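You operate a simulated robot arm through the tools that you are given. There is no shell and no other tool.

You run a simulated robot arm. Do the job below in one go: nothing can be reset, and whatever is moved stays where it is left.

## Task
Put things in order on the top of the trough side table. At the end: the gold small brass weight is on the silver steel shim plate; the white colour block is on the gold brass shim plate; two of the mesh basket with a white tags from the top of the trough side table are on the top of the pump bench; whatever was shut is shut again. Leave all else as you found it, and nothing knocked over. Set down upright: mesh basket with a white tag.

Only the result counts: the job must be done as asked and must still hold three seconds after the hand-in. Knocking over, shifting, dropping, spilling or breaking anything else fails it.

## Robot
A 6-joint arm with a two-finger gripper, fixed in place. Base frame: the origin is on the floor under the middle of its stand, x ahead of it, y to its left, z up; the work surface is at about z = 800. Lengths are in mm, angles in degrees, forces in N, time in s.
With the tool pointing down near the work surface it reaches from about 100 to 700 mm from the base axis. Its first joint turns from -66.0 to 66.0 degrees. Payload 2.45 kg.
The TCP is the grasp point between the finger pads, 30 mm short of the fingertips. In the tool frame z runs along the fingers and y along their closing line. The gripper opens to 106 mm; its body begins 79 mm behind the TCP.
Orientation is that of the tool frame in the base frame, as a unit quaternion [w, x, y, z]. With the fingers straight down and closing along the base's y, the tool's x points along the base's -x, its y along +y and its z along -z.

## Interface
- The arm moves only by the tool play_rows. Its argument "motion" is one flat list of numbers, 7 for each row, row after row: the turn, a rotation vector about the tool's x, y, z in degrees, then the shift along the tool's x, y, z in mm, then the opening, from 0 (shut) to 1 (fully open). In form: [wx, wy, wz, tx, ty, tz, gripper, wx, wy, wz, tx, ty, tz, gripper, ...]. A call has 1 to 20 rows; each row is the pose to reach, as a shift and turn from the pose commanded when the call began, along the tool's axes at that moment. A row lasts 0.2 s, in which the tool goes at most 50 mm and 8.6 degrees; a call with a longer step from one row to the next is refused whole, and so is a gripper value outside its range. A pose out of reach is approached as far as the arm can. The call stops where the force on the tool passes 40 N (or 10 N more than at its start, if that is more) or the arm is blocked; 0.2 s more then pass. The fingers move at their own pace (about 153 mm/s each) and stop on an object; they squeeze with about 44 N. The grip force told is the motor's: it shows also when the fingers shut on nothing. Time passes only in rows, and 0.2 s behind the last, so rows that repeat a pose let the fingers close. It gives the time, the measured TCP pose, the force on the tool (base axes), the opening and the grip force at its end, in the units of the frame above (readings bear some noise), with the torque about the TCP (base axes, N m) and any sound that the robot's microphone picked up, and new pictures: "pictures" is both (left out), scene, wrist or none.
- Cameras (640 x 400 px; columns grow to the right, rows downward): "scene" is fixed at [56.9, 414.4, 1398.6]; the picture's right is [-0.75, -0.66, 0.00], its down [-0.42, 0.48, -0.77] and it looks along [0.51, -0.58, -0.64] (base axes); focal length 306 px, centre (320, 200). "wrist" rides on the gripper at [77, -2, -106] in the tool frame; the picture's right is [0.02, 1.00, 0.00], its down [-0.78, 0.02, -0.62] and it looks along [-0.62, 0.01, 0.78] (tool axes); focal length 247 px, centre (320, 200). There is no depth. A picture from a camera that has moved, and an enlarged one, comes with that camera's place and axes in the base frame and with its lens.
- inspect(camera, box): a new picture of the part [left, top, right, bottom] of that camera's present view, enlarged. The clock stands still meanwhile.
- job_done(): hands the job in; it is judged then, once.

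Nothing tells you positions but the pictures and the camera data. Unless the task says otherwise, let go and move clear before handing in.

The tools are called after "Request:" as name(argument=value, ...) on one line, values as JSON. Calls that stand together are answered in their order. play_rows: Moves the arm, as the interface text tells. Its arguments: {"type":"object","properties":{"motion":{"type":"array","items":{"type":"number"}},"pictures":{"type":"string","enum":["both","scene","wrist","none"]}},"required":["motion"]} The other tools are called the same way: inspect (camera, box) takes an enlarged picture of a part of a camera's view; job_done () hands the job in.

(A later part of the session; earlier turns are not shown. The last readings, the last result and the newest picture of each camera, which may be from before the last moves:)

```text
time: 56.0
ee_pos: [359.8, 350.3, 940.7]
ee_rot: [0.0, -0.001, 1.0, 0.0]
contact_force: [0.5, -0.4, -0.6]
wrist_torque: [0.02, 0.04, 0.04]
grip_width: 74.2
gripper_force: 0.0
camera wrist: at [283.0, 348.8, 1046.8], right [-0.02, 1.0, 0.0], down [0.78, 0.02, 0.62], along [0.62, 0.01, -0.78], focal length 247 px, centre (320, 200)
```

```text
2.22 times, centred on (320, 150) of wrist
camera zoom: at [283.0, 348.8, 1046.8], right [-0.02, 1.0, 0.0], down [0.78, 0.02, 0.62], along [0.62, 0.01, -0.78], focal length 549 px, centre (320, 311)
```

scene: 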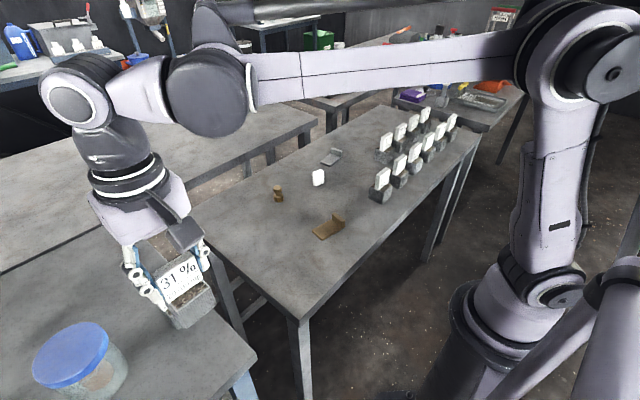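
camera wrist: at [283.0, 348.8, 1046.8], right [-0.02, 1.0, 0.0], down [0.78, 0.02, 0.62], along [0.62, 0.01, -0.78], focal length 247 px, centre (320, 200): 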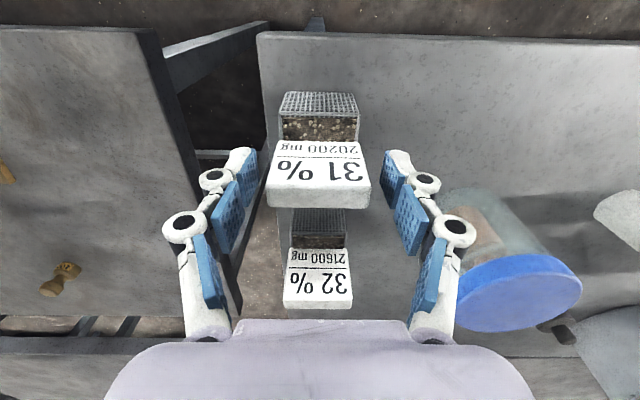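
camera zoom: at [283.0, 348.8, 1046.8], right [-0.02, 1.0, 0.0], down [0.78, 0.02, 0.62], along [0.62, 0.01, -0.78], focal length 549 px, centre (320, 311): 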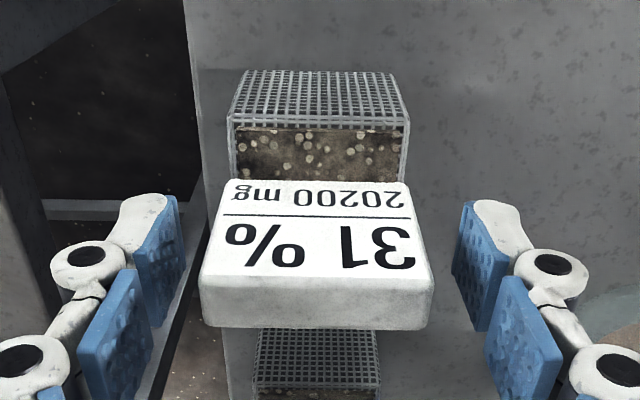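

Both baskets stand upright on the pump bench. I'll retreat up and go to the weight.

Request:
play_rows(motion=[0, 0, 0, 0, 0, -30, 0.7, 0, 0, 0, 0, 0, -75, 0.7, 0, 0, 0, 0, 0, -115, 0.7, 0, 0, 0, 0, 0, -135, 0.7, 0, 0, 0, -15, -40, -135, 0.7, 0, 0, 0, -35, -80, -135, 0.7, 0, 0, 0, -55, -120, -130, 0.7, 0, 0, 0, -75, -160, -125, 0.7, 0, 0, 0, -95, -200, -120, 0.7, 0, 0, 0, -115, -240, -110, 0.65, 0, 0, 0, -135, -280, -100, 0.6, 0, 0, 0, -155, -320, -90, 0.55, 0, 0, 0, -172, -355, -80, 0.5, 0, 0, 0, -185, -383, -70, 0.5, 0, 0, 0, -190, -400, -60, 0.5, 0, 0, 0, -190, -400, -60, 0.5], pictures="both")

Request:
inspect(camera="scene", box=[60, 180, 300, 380])

Request:
inspect(camera="wrist", box=[240, 60, 400, 180])

```text
time: 59.4
ee_pos: [551.6, -50.5, 1001.0]
ee_rot: [0.0, 0.0, 1.0, 0.0]
contact_force: [0.1, 0.2, -0.2]
wrist_torque: [-0.01, -0.01, 0.03]
grip_width: 53.3
gripper_force: 0.0
camera wrist: at [476.3, -52.2, 1107.9], right [-0.02, 1.0, 0.0], down [0.78, 0.02, 0.62], along [0.62, 0.01, -0.78], focal length 247 px, centre (320, 200)
```

scene: 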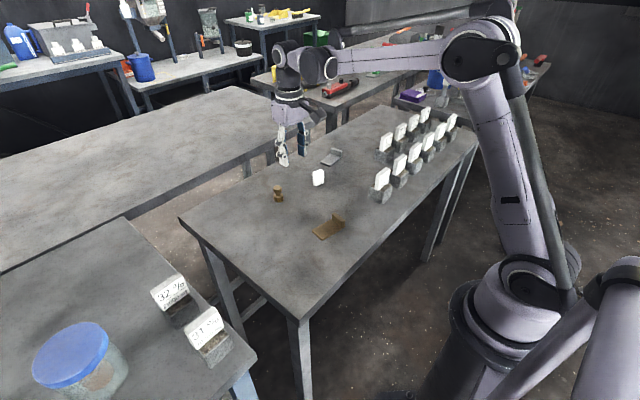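
wrist: 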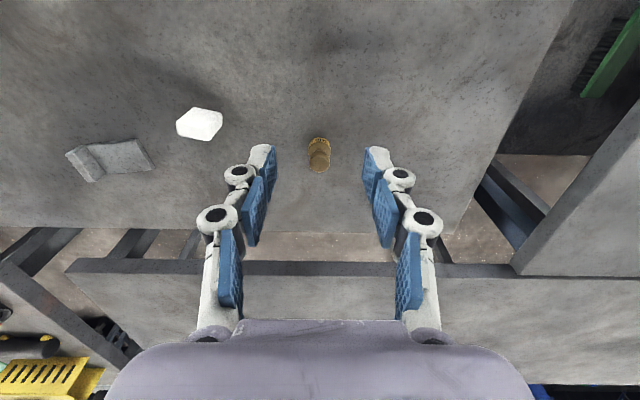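

```text
2.00 times, centred on (180, 280) of scene
camera zoom: at [56.9, 414.4, 1398.6], right [-0.75, -0.66, 0.0], down [-0.42, 0.48, -0.77], along [0.51, -0.58, -0.64], focal length 611 px, centre (600, 40)
```

zoom: 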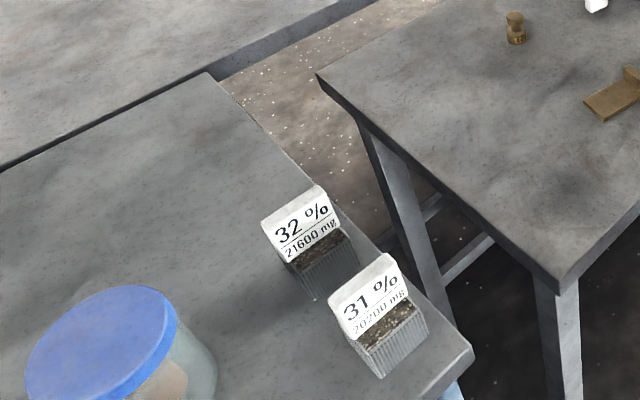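

```text
3.33 times, centred on (320, 120) of wrist
camera zoom: at [476.3, -52.2, 1107.9], right [-0.02, 1.0, 0.0], down [0.78, 0.02, 0.62], along [0.62, 0.01, -0.78], focal length 823 px, centre (320, 467)
```

zoom: 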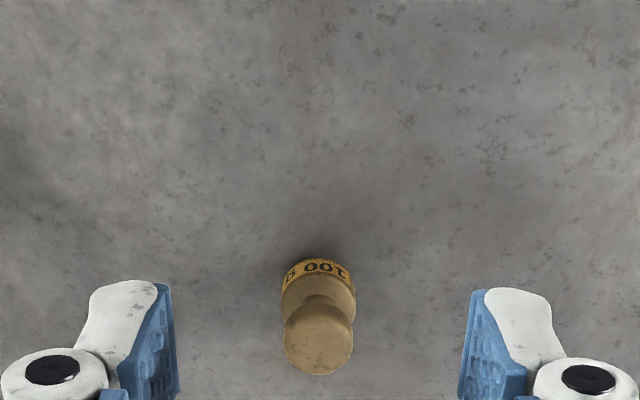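

Both baskets look upright. The weight is at (630.5, −50.5). I'll approach it with a 12° outward tilt.

Request:
play_rows(motion=[0, -4, 0, -20, 0, 25, 0.5, 0, -8, 0, -40, 0, 50, 0.5, 0, -12, 0, -60, 0, 75, 0.5, 0, -12, 0, -79, 0, 100, 0.5, 0, -12, 0, -79, 0, 100, 0.5], pictures="both")

Request:
inspect(camera="wrist", box=[240, 60, 400, 200])

Request:
inspect(camera="scene", box=[230, 90, 350, 220])

```text
time: 60.6
ee_pos: [630.2, -51.2, 901.2]
ee_rot: [0.106, -0.002, 0.994, 0.0]
contact_force: [-0.1, 0.5, 0.2]
wrist_torque: [0.03, 0.03, 0.03]
grip_width: 53.0
gripper_force: 0.0
camera wrist: at [533.5, -51.3, 989.5], right [-0.02, 1.0, 0.0], down [0.63, 0.02, 0.77], along [0.77, 0.01, -0.64], focal length 247 px, centre (320, 200)
```

scene: 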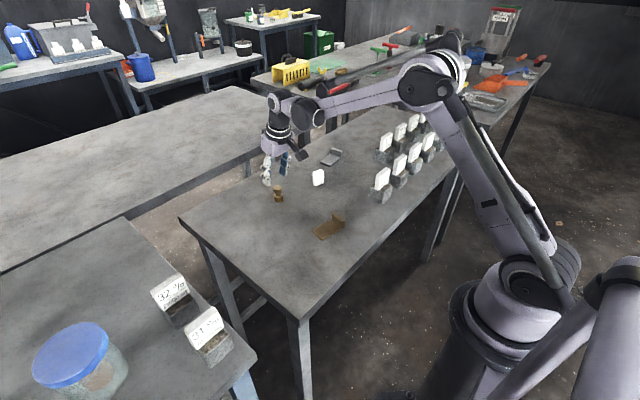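
wrist: 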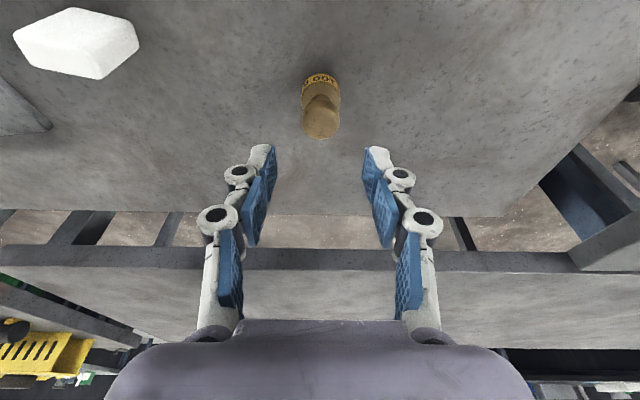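

```text
2.86 times, centred on (320, 130) of wrist
camera zoom: at [533.5, -51.3, 989.5], right [-0.02, 1.0, 0.0], down [0.63, 0.02, 0.77], along [0.77, 0.01, -0.64], focal length 706 px, centre (320, 400)
```

zoom: 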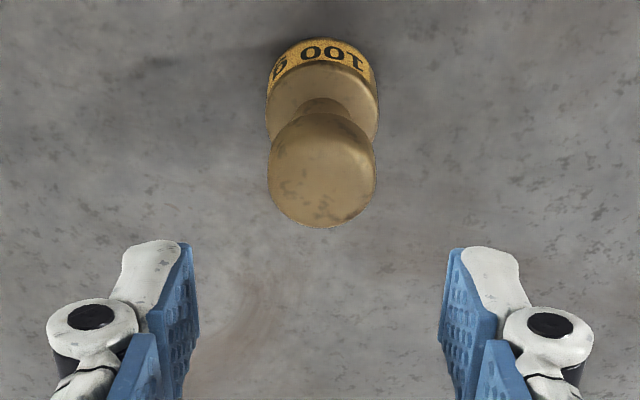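

```text
3.08 times, centred on (290, 155) of scene
camera zoom: at [56.9, 414.4, 1398.6], right [-0.75, -0.66, 0.0], down [-0.42, 0.48, -0.77], along [0.51, -0.58, -0.64], focal length 941 px, centre (412, 338)
```

zoom: 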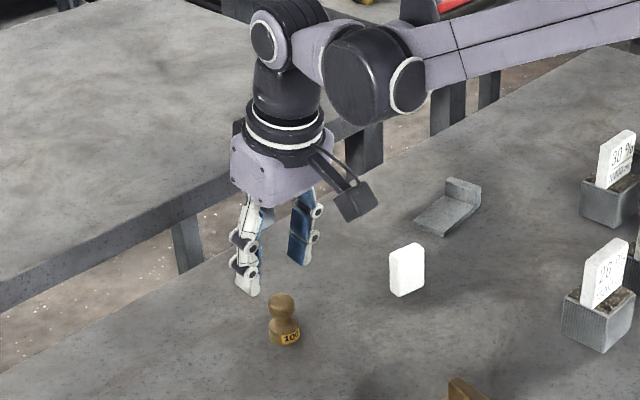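

Request:
play_rows(motion=[0, 0, 0, 8, 0.5, 22, 0.5, 0, 0, 0, 14, 0.5, 44, 0.5, 0, 0, 0, 17, 0.5, 56, 0.5, 0, 0, 0, 17.7, 0.5, 60.6, 0.5, 0, 0, 0, 17.7, 0.5, 60.6, 0.5], pictures="both")

Request:
inspect(camera="wrist", box=[240, 90, 400, 210])

Request:
inspect(camera="scene", box=[240, 130, 320, 220])

```text
time: 61.8
ee_pos: [622.8, -48.7, 838.1]
ee_rot: [0.105, -0.001, 0.994, 0.0]
contact_force: [-0.4, 0.2, -0.2]
wrist_torque: [0.01, 0.02, 0.03]
grip_width: 52.8
gripper_force: 0.0
camera wrist: at [526.5, -50.8, 925.5], right [-0.02, 1.0, 0.0], down [0.64, 0.02, 0.77], along [0.77, 0.01, -0.64], focal length 247 px, centre (320, 200)
```

scene: 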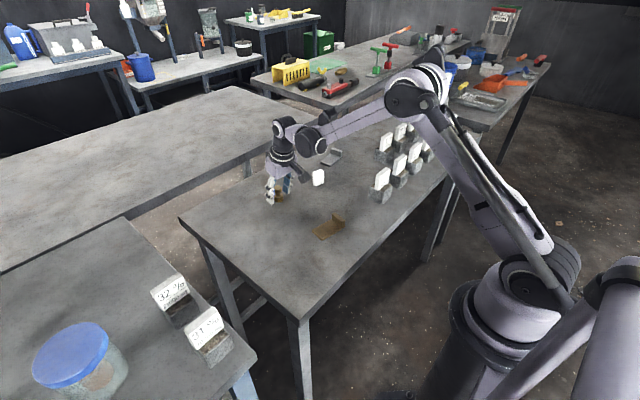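
wrist: 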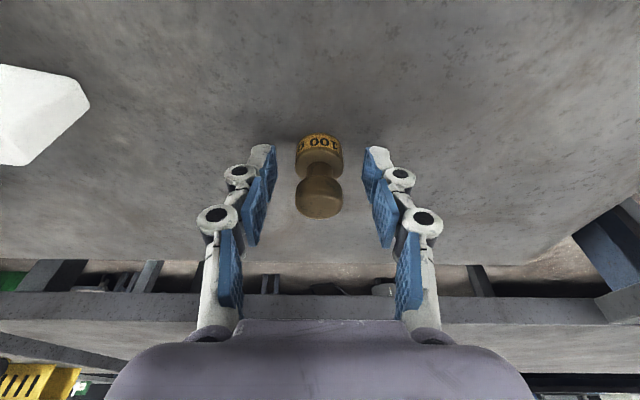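

```text
3.33 times, centred on (320, 150) of wrist
camera zoom: at [526.5, -50.8, 925.5], right [-0.02, 1.0, 0.0], down [0.64, 0.02, 0.77], along [0.77, 0.01, -0.64], focal length 823 px, centre (320, 367)
```

zoom: 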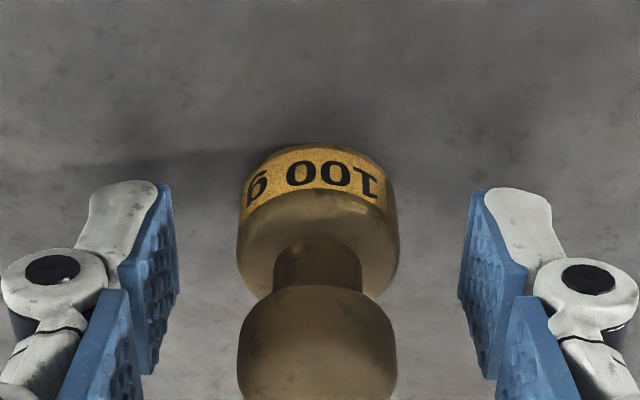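

```text
4.44 times, centred on (280, 175) of scene
camera zoom: at [56.8, 414.4, 1398.6], right [-0.75, -0.66, 0.0], down [-0.42, 0.48, -0.77], along [0.51, -0.58, -0.64], focal length 1359 px, centre (498, 311)
```

zoom: 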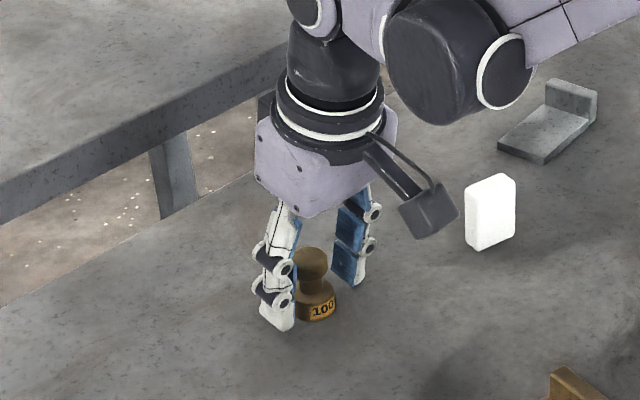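

The weight is centred between the pads. I'll close on it.

Request:
play_rows(motion=[0, 0, 0, 0, 0, 0, 0.4, 0, 0, 0, 0, 0, 0, 0.3, 0, 0, 0, 0, 0, 0, 0.15, 0, 0, 0, 0, 0, 0, 0, 0, 0, 0, 0, 0, 0, 0], pictures="wrist")

Request:
inspect(camera="wrist", box=[240, 90, 400, 210])

```text
time: 63.0
ee_pos: [623.3, -48.9, 837.4]
ee_rot: [0.105, -0.001, 0.994, 0.0]
contact_force: [0.3, 0.6, -0.4]
wrist_torque: [0.04, -0.02, -0.01]
grip_width: 28.6
gripper_force: 44.2
camera wrist: at [526.6, -50.8, 925.7], right [-0.02, 1.0, 0.0], down [0.63, 0.02, 0.77], along [0.77, 0.01, -0.64], focal length 247 px, centre (320, 200)
```

wrist: 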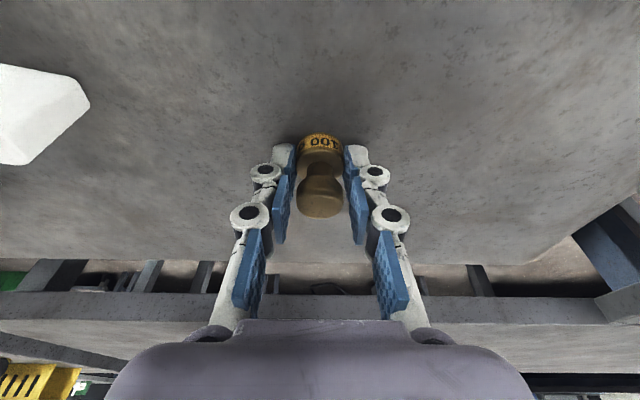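

```text
3.33 times, centred on (320, 150) of wrist
camera zoom: at [526.6, -50.8, 925.7], right [-0.02, 1.0, 0.0], down [0.63, 0.02, 0.77], along [0.77, 0.01, -0.64], focal length 823 px, centre (320, 367)
```

zoom: 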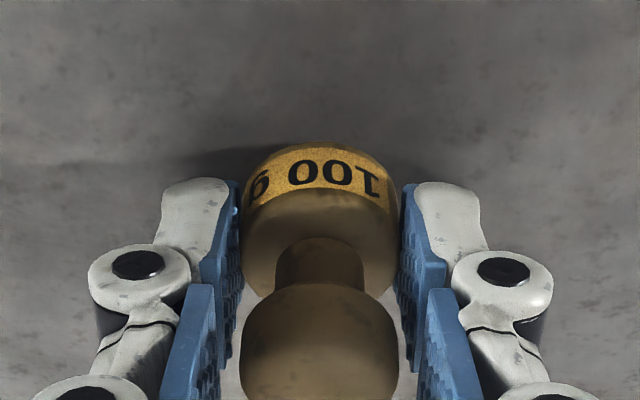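

Gripped at 28.6 mm. I'll do a slow short lift to check for slip or swing.

Request:
play_rows(motion=[0, 0, 0, -0.8, 0, -3.9, 0, 0, 0, 0, -2.1, 0, -9.8, 0, 0, 0, 0, -4.2, 0, -19.6, 0, 0, 0, 0, -4.2, 0, -19.6, 0], pictures="wrist")

Request:
inspect(camera="wrist", box=[240, 90, 400, 210])

Request:
inspect(camera="scene", box=[240, 130, 320, 220])

```text
time: 64.0
ee_pos: [625.6, -49.1, 857.7]
ee_rot: [0.106, -0.001, 0.994, 0.001]
contact_force: [0.8, 0.1, -1.8]
wrist_torque: [-0.01, 0.06, 0.01]
grip_width: 28.8
gripper_force: 44.4
camera wrist: at [528.9, -50.9, 945.5], right [-0.02, 1.0, 0.0], down [0.64, 0.02, 0.77], along [0.77, 0.01, -0.64], focal length 247 px, centre (320, 200)
```

wrist: 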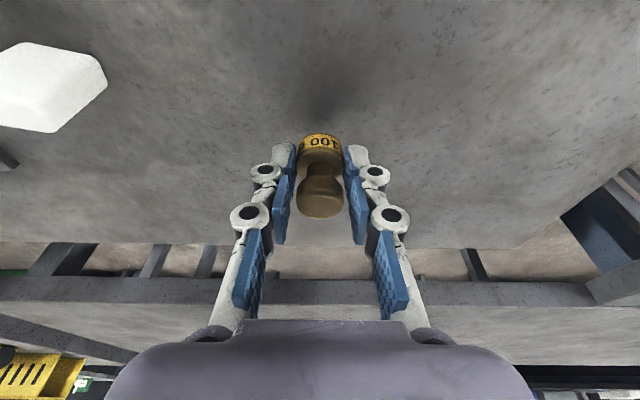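

```text
3.33 times, centred on (320, 150) of wrist
camera zoom: at [528.9, -50.9, 945.5], right [-0.02, 1.0, 0.0], down [0.64, 0.02, 0.77], along [0.77, 0.01, -0.64], focal length 823 px, centre (320, 367)
```

zoom: 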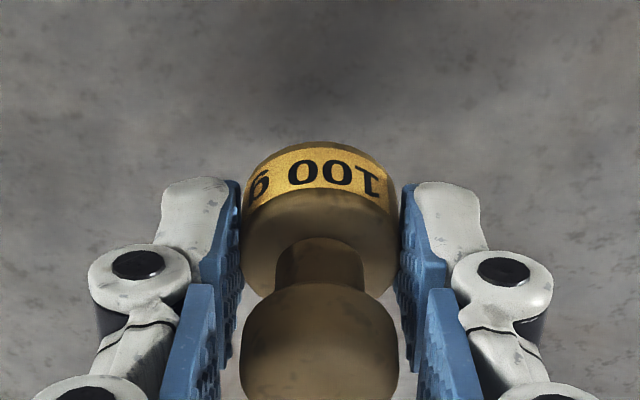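

```text
4.44 times, centred on (280, 175) of scene
camera zoom: at [56.9, 414.4, 1398.6], right [-0.75, -0.66, 0.0], down [-0.42, 0.48, -0.77], along [0.51, -0.58, -0.64], focal length 1359 px, centre (498, 311)
```

zoom: 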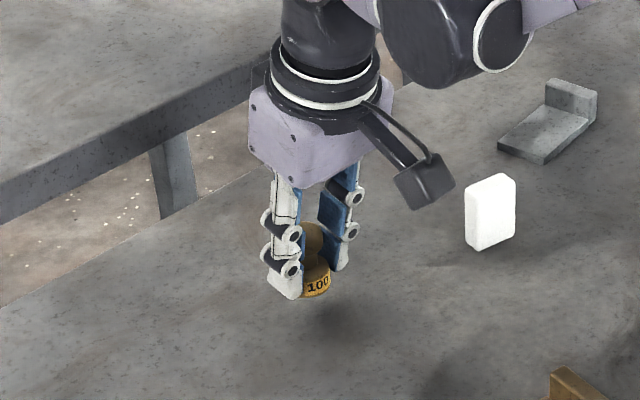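

Held upright with no slip. I'll raise it and carry it above the silver plate.

Request:
play_rows(motion=[0, 0, 0, -3, 0, -14, 0, 0, 0, 0, -7.5, 0, -35, 0, 0, 0, 0, -13.5, 0, -64, 0, 0, 0, 0, -17.1, 0, -80.2, 0, 0, 0, 0, -17.9, -15, -80, 0, 0, 0, 0, -19.8, -50, -79.6, 0, 0, 0, 0, -22.1, -95, -79.1, 0, 0, 0, 0, -24.5, -140, -78.6, 0, 0, 0, 0, -26.9, -185, -78.1, 0, 0, 0, 0, -29, -225, -77.7, 0, 0, 0, 0, -30.4, -250, -77.4, 0, 0, 0, 0, -30.8, -258, -77.3, 0, 0, 0, 0, -30.8, -258, -77.3, 0, 0, 0, 0, -30.8, -258, -77.3, 0], pictures="both")

Request:
inspect(camera="wrist", box=[220, 60, 420, 200])

Request:
inspect(camera="scene", box=[280, 90, 400, 200])

```text
time: 67.0
ee_pos: [636.6, -306.7, 941.2]
ee_rot: [0.105, -0.002, 0.994, 0.001]
contact_force: [-0.1, 0.0, -0.2]
wrist_torque: [0.03, 0.02, 0.03]
grip_width: 28.8
gripper_force: 44.1
camera wrist: at [539.8, -307.4, 1028.8], right [-0.02, 1.0, 0.0], down [0.64, 0.02, 0.77], along [0.77, 0.01, -0.64], focal length 247 px, centre (320, 200)
```

scene: 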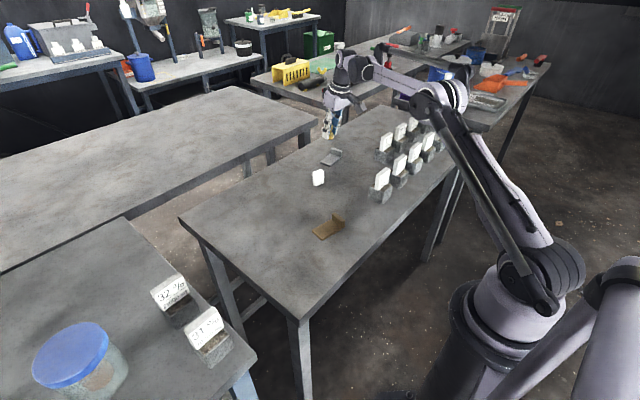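
wrist: 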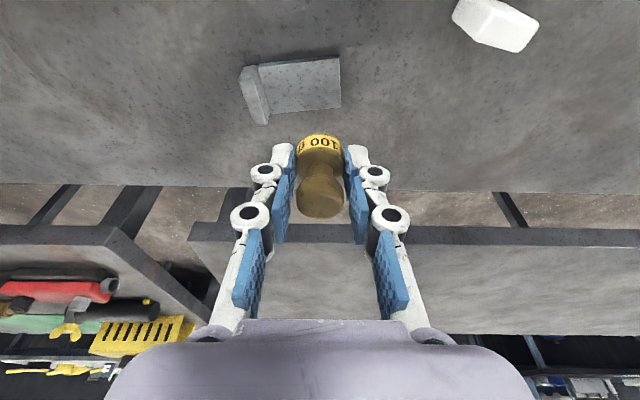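

```text
2.86 times, centred on (320, 130) of wrist
camera zoom: at [539.8, -307.4, 1028.8], right [-0.02, 1.0, 0.0], down [0.64, 0.02, 0.77], along [0.77, 0.01, -0.64], focal length 706 px, centre (320, 400)
```

zoom: 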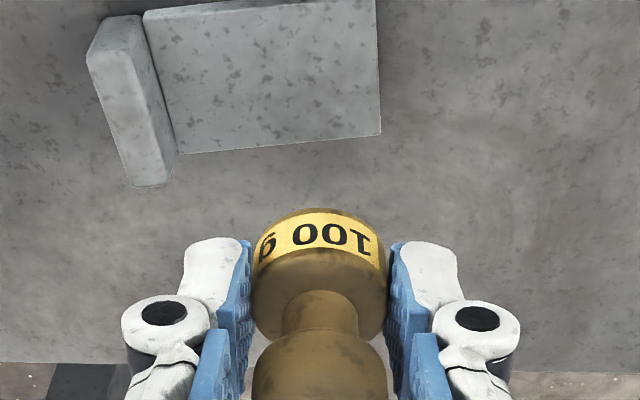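

```text
3.64 times, centred on (340, 145) of scene
camera zoom: at [56.9, 414.4, 1398.6], right [-0.75, -0.66, 0.0], down [-0.42, 0.48, -0.77], along [0.51, -0.58, -0.64], focal length 1112 px, centre (247, 400)
```

zoom: 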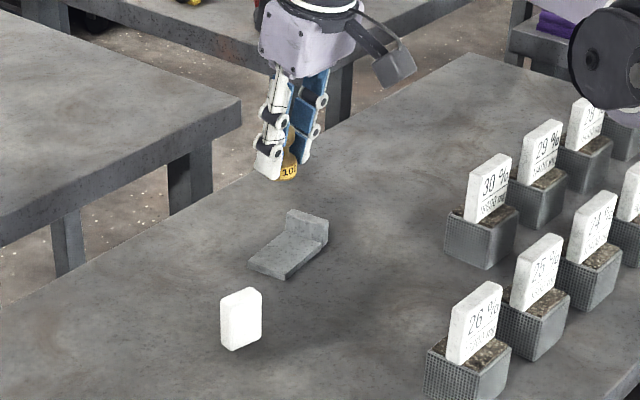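

The plate's flat part spans x 626–677 and y −361 to −286. I'll lower the weight to near the plate with its centre at about (648, −310).

Request:
play_rows(motion=[0, 0, 0, 3.2, -1, 19.8, 0, 0, 0, 0, 7.9, -2, 49.4, 0, 0, 0, 0, 11.4, -3, 74.3, 0, 0, 0, 0, 13.5, -3, 84, 0, 0, 0, 0, 13.5, -3, 84, 0], pictures="both")

Request:
inspect(camera="wrist", box=[220, 60, 420, 200])

Request:
inspect(camera="scene", box=[290, 110, 370, 190])

```text
time: 68.2
ee_pos: [642.5, -308.9, 854.6]
ee_rot: [0.105, -0.002, 0.994, 0.0]
contact_force: [0.1, 0.1, -0.9]
wrist_torque: [-0.01, -0.01, -0.01]
grip_width: 28.7
gripper_force: 43.7
camera wrist: at [545.4, -309.5, 942.7], right [-0.02, 1.0, 0.0], down [0.64, 0.02, 0.77], along [0.77, 0.01, -0.64], focal length 247 px, centre (320, 200)
```

scene: 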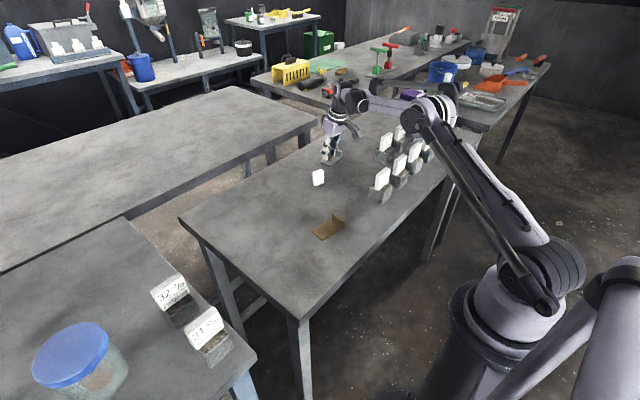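
wrist: 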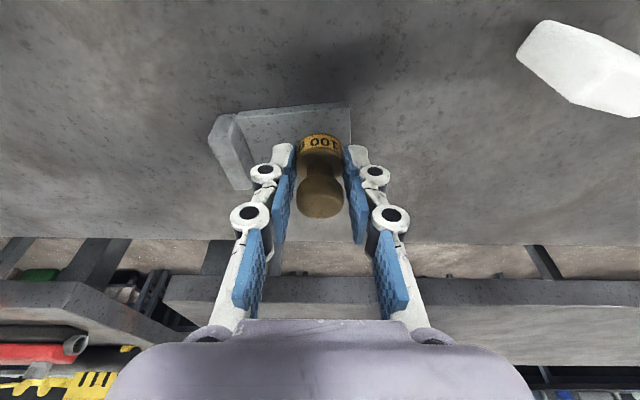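

```text
2.86 times, centred on (320, 130) of wrist
camera zoom: at [545.4, -309.5, 942.7], right [-0.02, 1.0, 0.0], down [0.64, 0.02, 0.77], along [0.77, 0.01, -0.64], focal length 706 px, centre (320, 400)
```

zoom: 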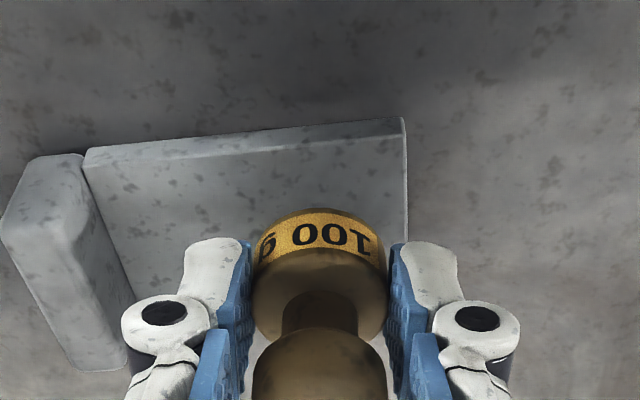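

```text
5.00 times, centred on (330, 150) of scene
camera zoom: at [56.9, 414.4, 1398.6], right [-0.75, -0.66, 0.0], down [-0.42, 0.48, -0.77], along [0.51, -0.58, -0.64], focal length 1528 px, centre (270, 450)
```

zoom: 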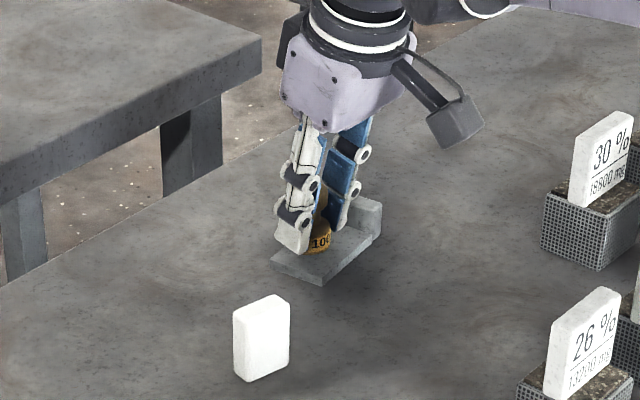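

The weight is over the plate. I'll step down gently to contact.

Request:
play_rows(motion=[0, 0, 0, 0.4, 0, 2, 0, 0, 0, 0, 0.8, 0, 3.9, 0, 0, 0, 0, 0.8, 0, 3.9, 0], pictures="none")

Request:
play_rows(motion=[0, 0, 0, 0.2, 0, 1, 0, 0, 0, 0, 0.4, 0, 2, 0, 0, 0, 0, 0.4, 0, 2, 0], pictures="none")

```text
time: 69.0
ee_pos: [642.6, -308.1, 852.4]
ee_rot: [0.104, -0.001, 0.995, 0.0]
contact_force: [-0.2, -0.1, -1.4]
wrist_torque: [0.0, 0.01, -0.01]
grip_width: 28.7
gripper_force: 43.6
```

```text
time: 69.8
ee_pos: [644.2, -309.6, 848.3]
ee_rot: [0.106, -0.001, 0.994, 0.0]
contact_force: [0.5, -0.2, -0.9]
wrist_torque: [0.01, 0.03, 0.02]
grip_width: 28.8
gripper_force: 44.1
```

Request:
play_rows(motion=[0, 0, 0, 0.2, 0, 1, 0, 0, 0, 0, 0.2, 0, 1, 0], pictures="none")

Request:
play_rows(motion=[0, 0, 0, 0.2, 0, 1, 0, 0, 0, 0, 0.2, 0, 1, 0], pictures="none")

Request:
play_rows(motion=[0, 0, 0, 0.2, 0, 1, 0, 0, 0, 0, 0.2, 0, 1, 0], pictures="both")

Request:
inspect(camera="scene", box=[290, 110, 370, 190])

```text
time: 70.4
ee_pos: [644.2, -309.9, 848.4]
ee_rot: [0.106, -0.001, 0.994, 0.0]
contact_force: [-1.2, 0.6, -1.1]
wrist_torque: [-0.02, 0.01, 0.04]
grip_width: 28.7
gripper_force: 43.9
```

```text
time: 71.0
ee_pos: [642.6, -309.9, 847.1]
ee_rot: [0.105, 0.0, 0.994, -0.001]
contact_force: [-0.5, -0.6, -0.5]
wrist_torque: [-0.01, 0.02, -0.03]
grip_width: 28.4
gripper_force: 44.3
```

```text
time: 71.6
ee_pos: [643.6, -310.3, 846.4]
ee_rot: [0.105, -0.001, 0.994, 0.0]
contact_force: [0.3, -0.9, -0.3]
wrist_torque: [0.03, 0.01, 0.0]
grip_width: 28.5
gripper_force: 44.0
camera wrist: at [546.4, -311.6, 934.2], right [-0.02, 1.0, 0.0], down [0.64, 0.02, 0.77], along [0.77, 0.01, -0.64], focal length 247 px, centre (320, 200)
```

scene: 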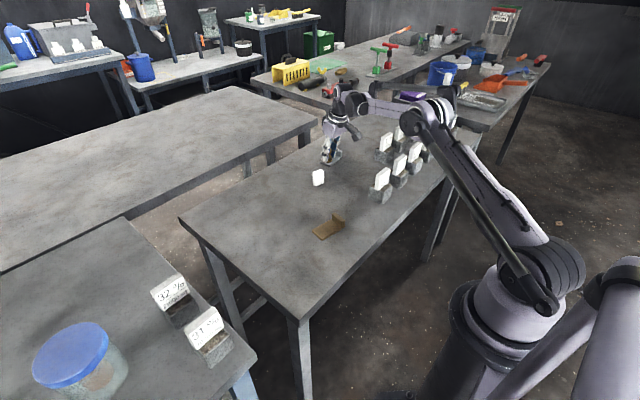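
wrist: 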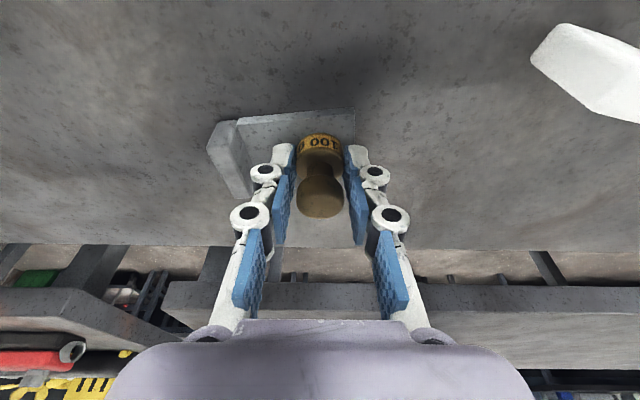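

```text
5.00 times, centred on (330, 150) of scene
camera zoom: at [56.9, 414.4, 1398.6], right [-0.75, -0.66, 0.0], down [-0.42, 0.48, -0.77], along [0.51, -0.58, -0.64], focal length 1528 px, centre (270, 450)
```

zoom: 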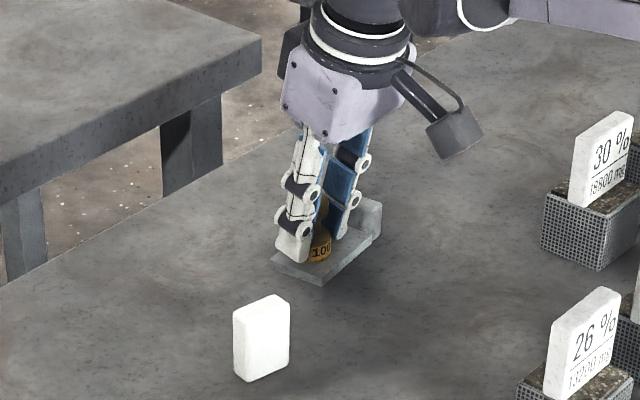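

Request:
play_rows(motion=[0, 0, 0, 0.2, 0, 1, 0, 0, 0, 0, 0.2, 0, 1, 0], pictures="none")

Request:
play_rows(motion=[0, 0, 0, 0.2, 0, 1, 0, 0, 0, 0, 0.2, 0, 1, 0], pictures="none")

```text
time: 72.2
ee_pos: [642.8, -310.0, 845.8]
ee_rot: [0.106, -0.001, 0.994, 0.0]
contact_force: [-3.4, -1.4, 13.4]
wrist_torque: [0.02, 0.04, -0.03]
grip_width: 28.5
gripper_force: 44.1
```

```text
time: 72.8
ee_pos: [644.0, -311.9, 846.0]
ee_rot: [0.106, -0.001, 0.994, 0.0]
contact_force: [-5.5, -0.4, 35.3]
wrist_torque: [0.02, -0.03, 0.01]
grip_width: 28.7
gripper_force: 43.9
```

Contact on the plate. I'll relieve the pressure, then open only slightly because of the lip.

Request:
play_rows(motion=[0, 0, 0, -0.25, 0, -1.2, 0, 0, 0, 0, -0.25, 0, -1.2, 0], pictures="none")

```text
time: 73.4
ee_pos: [643.4, -311.2, 845.2]
ee_rot: [0.107, -0.001, 0.994, 0.0]
contact_force: [-0.1, -0.7, 28.4]
wrist_torque: [0.04, -0.18, -0.02]
grip_width: 28.5
gripper_force: 44.2
```

Request:
play_rows(motion=[0, 0, 0, -0.15, 0, -0.8, 0, 0, 0, 0, -0.15, 0, -0.8, 0], pictures="none")

```text
time: 74.0
ee_pos: [644.2, -309.3, 844.9]
ee_rot: [0.106, -0.001, 0.994, 0.0]
contact_force: [5.2, -2.0, 13.9]
wrist_torque: [0.01, -0.3, -0.02]
grip_width: 28.8
gripper_force: 44.3
```

Request:
play_rows(motion=[0, 0, 0, -0.1, 0, -0.5, 0, 0, 0, 0, -0.1, 0, -0.5, 0], pictures="none")

```text
time: 74.6
ee_pos: [642.4, -309.5, 846.1]
ee_rot: [0.104, -0.001, 0.995, 0.001]
contact_force: [1.3, 0.8, 3.2]
wrist_torque: [0.06, -0.1, -0.01]
grip_width: 28.4
gripper_force: 44.1
```

Nearly unloaded at 3 N. Opening now, a little at first.

Request:
play_rows(motion=[0, 0, 0, 0, 0, 0, 0.3, 0, 0, 0, 0, 0, 0, 0.34, 0, 0, 0, 0, 0, 0, 0.38, 0, 0, 0, 0, 0, 0, 0.4, 0, 0, 0, 0, 0, 0, 0.4], pictures="both")

Request:
inspect(camera="wrist", box=[200, 60, 440, 220])

Request:
inspect(camera="scene", box=[290, 110, 370, 190])

```text
time: 75.8
ee_pos: [643.1, -310.8, 847.1]
ee_rot: [0.106, 0.0, 0.994, -0.001]
contact_force: [-0.5, -0.4, -0.3]
wrist_torque: [0.01, 0.01, -0.03]
grip_width: 42.5
gripper_force: 0.1
camera wrist: at [546.1, -311.6, 934.2], right [-0.02, 1.0, 0.0], down [0.63, 0.02, 0.77], along [0.77, 0.01, -0.64], focal length 247 px, centre (320, 200)
```

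scene: 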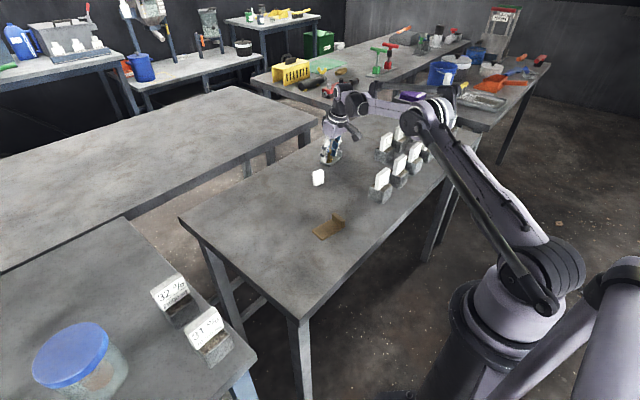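
wrist: 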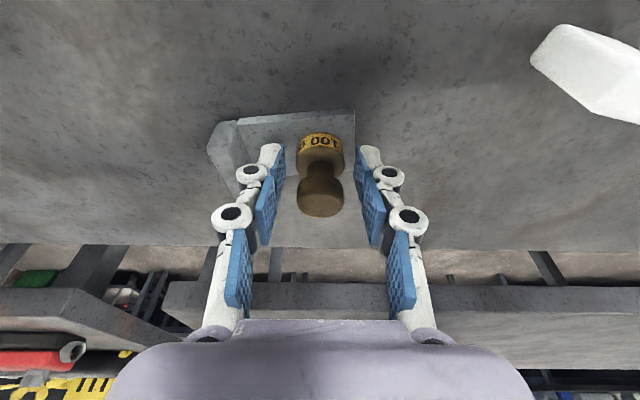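

```text
2.50 times, centred on (320, 140) of wrist
camera zoom: at [546.1, -311.6, 934.2], right [-0.02, 1.0, 0.0], down [0.63, 0.02, 0.77], along [0.77, 0.01, -0.64], focal length 617 px, centre (320, 350)
```

zoom: 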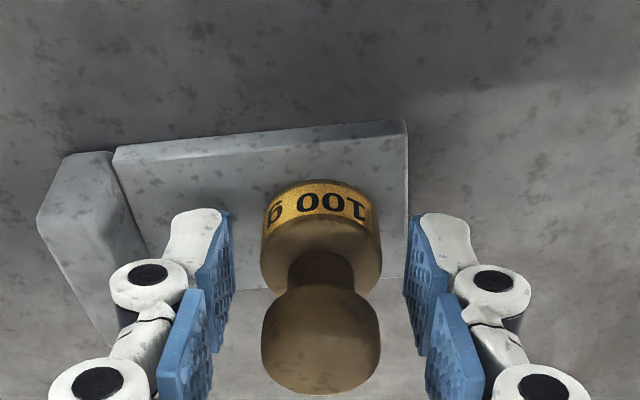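

```text
5.00 times, centred on (330, 150) of scene
camera zoom: at [56.9, 414.4, 1398.6], right [-0.75, -0.66, 0.0], down [-0.42, 0.48, -0.77], along [0.51, -0.58, -0.64], focal length 1528 px, centre (270, 450)
```

zoom: 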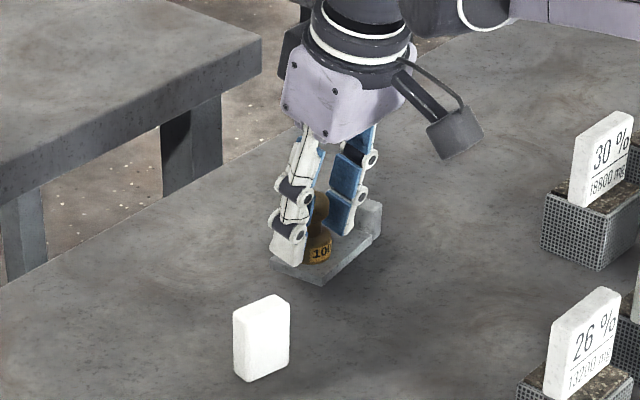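

Released, and the weight stands on the plate. I'll withdraw straight up.

Request:
play_rows(motion=[0, 0, 0, -3.1, 0, -14.7, 0.4, 0, 0, 0, -8.3, 0, -39, 0.4, 0, 0, 0, -15.6, 0, -73.4, 0.4, 0, 0, 0, -22.9, 0, -107.6, 0.4, 0, 0, 0, -22.9, 0, -107.6, 0.4], pictures="both")

Request:
inspect(camera="scene", box=[290, 110, 390, 210])

Request:
inspect(camera="wrist", box=[200, 0, 440, 160])

```text
time: 77.0
ee_pos: [644.1, -310.3, 959.0]
ee_rot: [0.105, -0.001, 0.994, 0.0]
contact_force: [0.1, 0.0, -0.2]
wrist_torque: [0.0, 0.02, -0.01]
grip_width: 42.4
gripper_force: 0.1
camera wrist: at [547.3, -311.4, 1046.7], right [-0.02, 1.0, 0.0], down [0.63, 0.02, 0.77], along [0.77, 0.01, -0.64], focal length 247 px, centre (320, 200)
```

scene: 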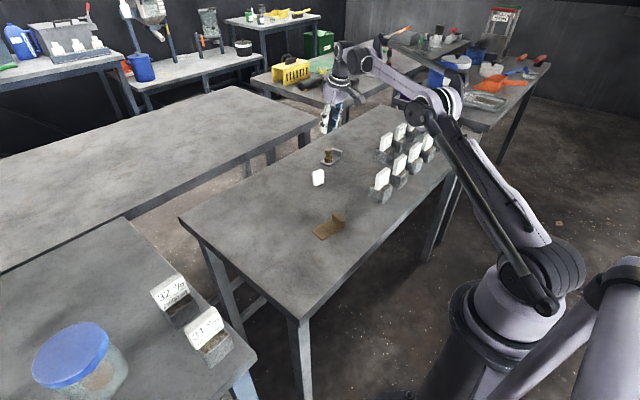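
wrist: 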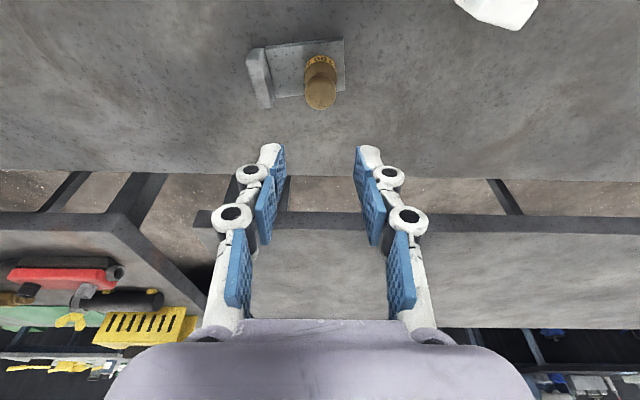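

```text
4.00 times, centred on (340, 160) of scene
camera zoom: at [56.9, 414.4, 1398.6], right [-0.75, -0.66, 0.0], down [-0.42, 0.48, -0.77], along [0.51, -0.58, -0.64], focal length 1223 px, centre (240, 360)
```

zoom: 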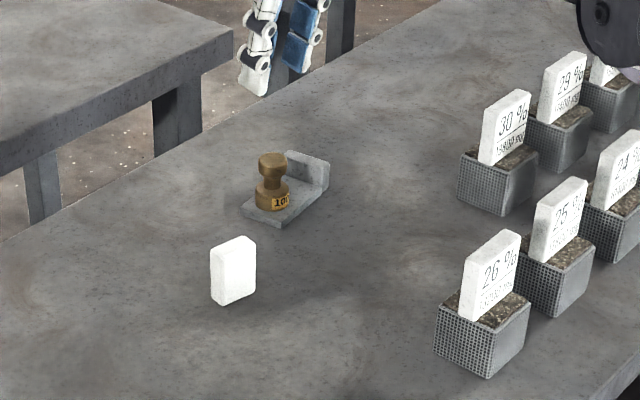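

```text
2.50 times, centred on (320, 80) of wrist
camera zoom: at [547.3, -311.4, 1046.7], right [-0.02, 1.0, 0.0], down [0.63, 0.02, 0.77], along [0.77, 0.01, -0.64], focal length 617 px, centre (320, 500)
```

zoom: 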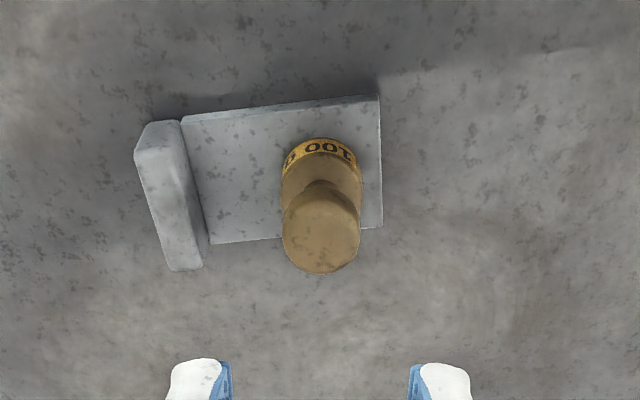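

The weight stands on the silver plate. Next is the white block, so I'll untilt and move to view it.

Request:
play_rows(motion=[0, 3, 0, 26, 24, -5.6, 0.4, 0, 6, 0, 52, 48, -11.2, 0.4, 0, 9, 0, 79, 72, -16.7, 0.4, 0, 12, 0, 105, 96, -22.3, 0.4, 0, 12.1, 0, 131, 120, -27.9, 0.4, 0, 12.1, 0, 131, 120, -27.9, 0.4], pictures="both")

Request:
inspect(camera="wrist", box=[260, 90, 380, 200])

Request:
inspect(camera="scene", box=[295, 155, 345, 205])

```text
time: 78.4
ee_pos: [508.5, -189.2, 955.9]
ee_rot: [-0.001, -0.001, 1.0, -0.001]
contact_force: [-0.5, -0.5, -0.4]
wrist_torque: [0.03, 0.0, 0.01]
grip_width: 42.2
gripper_force: 0.1
camera wrist: at [431.8, -190.4, 1062.4], right [-0.02, 1.0, 0.0], down [0.78, 0.02, 0.62], along [0.62, 0.01, -0.78], focal length 247 px, centre (320, 200)
```

scene: 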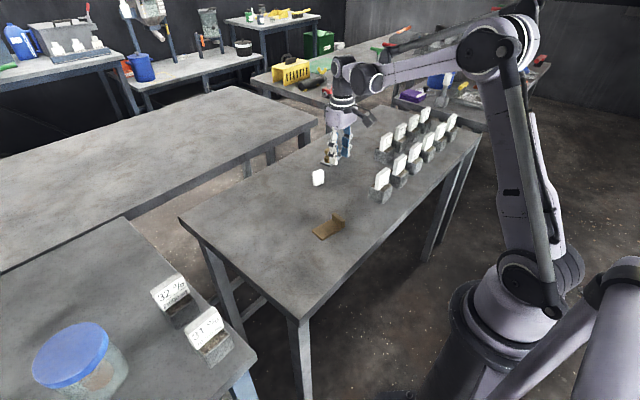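
wrist: 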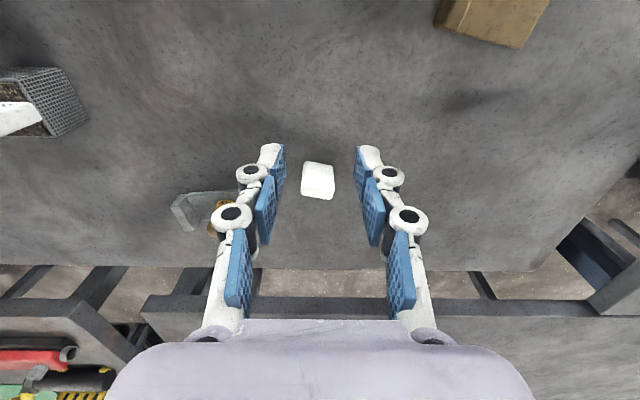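

```text
3.64 times, centred on (320, 145) of wrist
camera zoom: at [431.8, -190.4, 1062.4], right [-0.02, 1.0, 0.0], down [0.78, 0.02, 0.62], along [0.62, 0.01, -0.78], focal length 898 px, centre (320, 400)
```

zoom: 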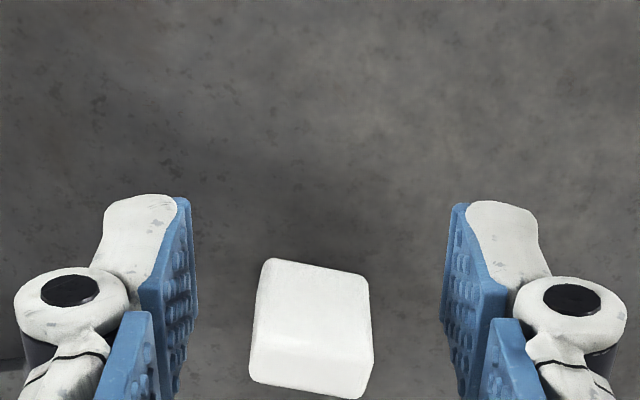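

```text
8.00 times, centred on (320, 180) of scene
camera zoom: at [56.8, 414.4, 1398.6], right [-0.75, -0.66, 0.0], down [-0.42, 0.48, -0.77], along [0.51, -0.58, -0.64], focal length 2446 px, centre (320, 360)
```

zoom: 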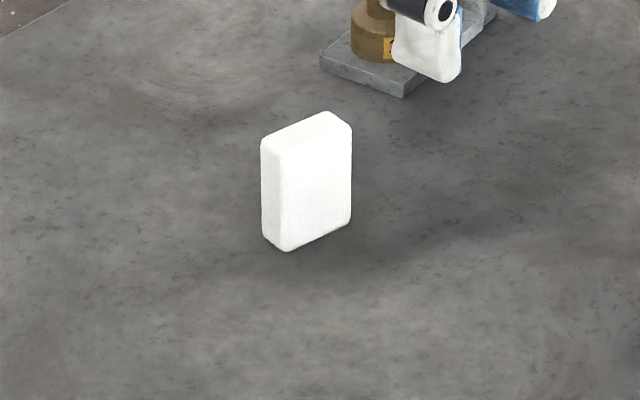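

The block is about 38 × 14 × 49 mm, centred near (591.5, −191) and yawed about 9°. I'll rotate the gripper about −81° so it closes across the thin direction.

Request:
play_rows(motion=[0, 0, -8.1, -8, 0, 0, 0.4, 0, 0, -16.2, -16, 0, 0, 0.4, 0, 0, -24.3, -24, 0, 0, 0.4, 0, 0, -32.4, -33, 0, 0, 0.4, 0, 0, -40.6, -41, -1, 0, 0.4, 0, 0, -48.7, -50, -1, 0, 0.4, 0, 0, -56.8, -58, -1, 0, 0.4, 0, 0, -64.9, -66, -2, 0, 0.4, 0, 0, -73, -75, -2, 0, 0.4, 0, 0, -81.2, -83, -2, 0, 0.4, 0, 0, -81.2, -83, -2, 0, 0.4], pictures="both")

Request:
inspect(camera="wrist", box=[220, 40, 420, 180])

```text
time: 80.8
ee_pos: [591.4, -192.1, 953.5]
ee_rot: [0.0, -0.652, 0.758, 0.0]
contact_force: [0.5, 0.5, 0.1]
wrist_torque: [0.0, 0.01, 0.03]
grip_width: 42.4
gripper_force: 0.3
camera wrist: at [581.6, -267.5, 1060.4], right [-0.99, 0.13, 0.0], down [0.1, 0.78, 0.62], along [0.08, 0.62, -0.78], focal length 247 px, centre (320, 200)
```

scene: 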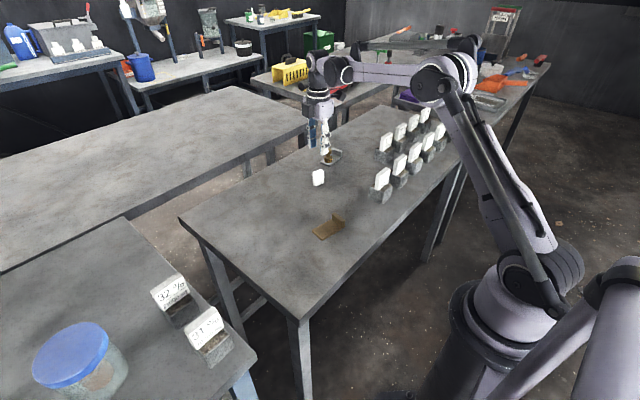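
wrist: 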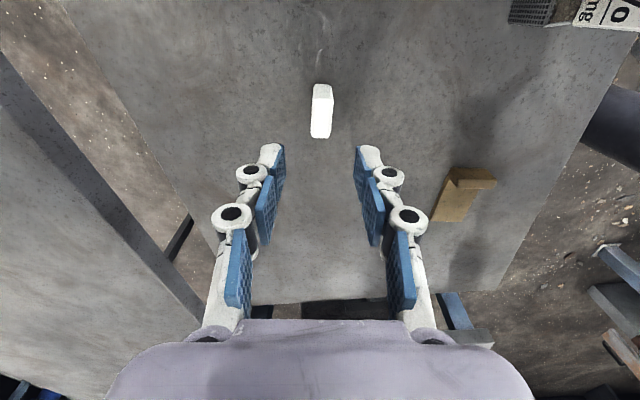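

```text
2.86 times, centred on (320, 110) of wrist
camera zoom: at [581.6, -267.5, 1060.4], right [-0.99, 0.13, 0.0], down [0.1, 0.78, 0.62], along [0.08, 0.62, -0.78], focal length 706 px, centre (320, 457)
```

zoom: 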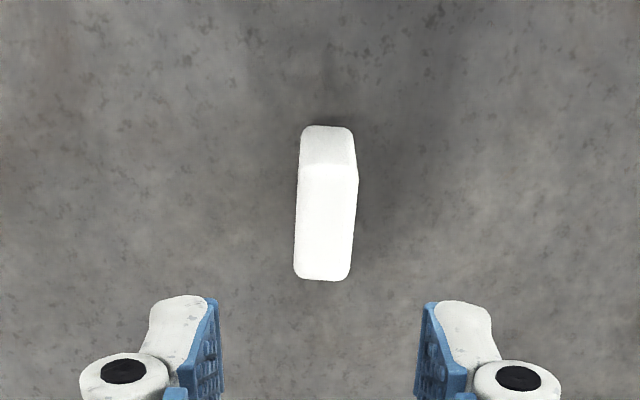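

The gripper is aligned with the block to within a few degrees. I'll descend to grip at TCP z≈840.

Request:
play_rows(motion=[0, 0, 0, -2, 1.2, 35, 0.4, 0, 0, 0, -2, 1.2, 72, 0.4, 0, 0, 0, -2, 1.2, 100, 0.4, 0, 0, 0, -2, 1.2, 113, 0.4, 0, 0, 0, -2, 1.2, 113, 0.4], pictures="both")

Request:
inspect(camera="wrist", box=[220, 80, 420, 220])

Request:
inspect(camera="scene", box=[285, 135, 365, 215])

```text
time: 82.0
ee_pos: [593.6, -189.7, 840.4]
ee_rot: [0.0, -0.651, 0.759, 0.0]
contact_force: [0.0, 0.5, 0.1]
wrist_torque: [0.02, 0.01, 0.0]
grip_width: 42.2
gripper_force: 0.0
camera wrist: at [584.1, -266.0, 947.5], right [-0.99, 0.13, 0.0], down [0.1, 0.78, 0.62], along [0.08, 0.62, -0.78], focal length 247 px, centre (320, 200)
```

scene: 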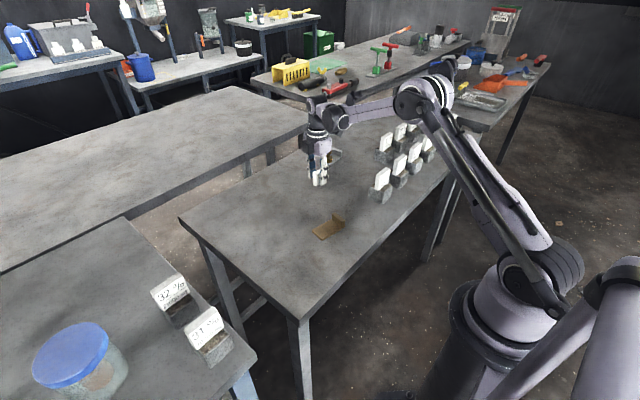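
wrist: 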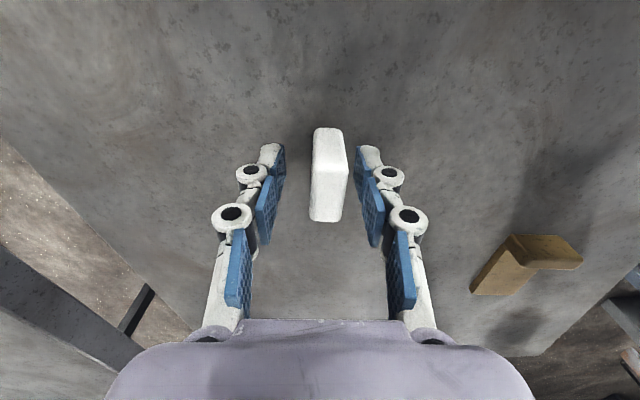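

```text
2.86 times, centred on (320, 150) of wrist
camera zoom: at [584.1, -266.0, 947.5], right [-0.99, 0.13, 0.0], down [0.1, 0.78, 0.62], along [0.08, 0.62, -0.78], focal length 706 px, centre (320, 343)
```

zoom: 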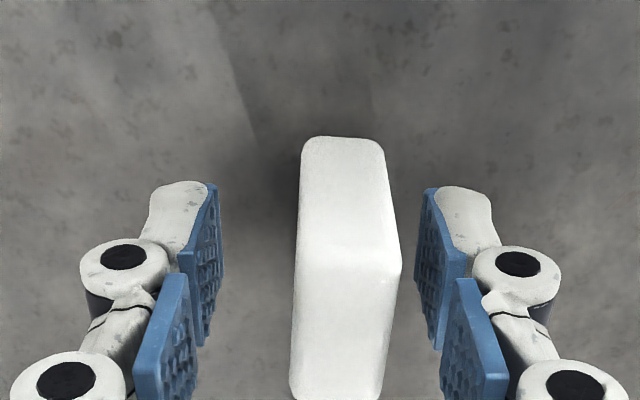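

```text
5.00 times, centred on (325, 175) of scene
camera zoom: at [56.8, 414.4, 1398.6], right [-0.75, -0.66, 0.0], down [-0.42, 0.48, -0.77], along [0.51, -0.58, -0.64], focal length 1528 px, centre (295, 325)
```

zoom: 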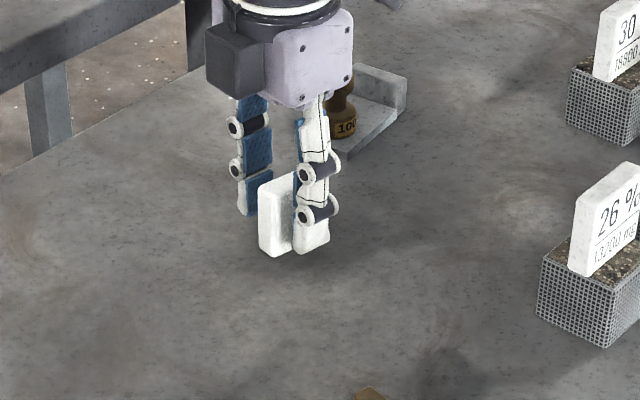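

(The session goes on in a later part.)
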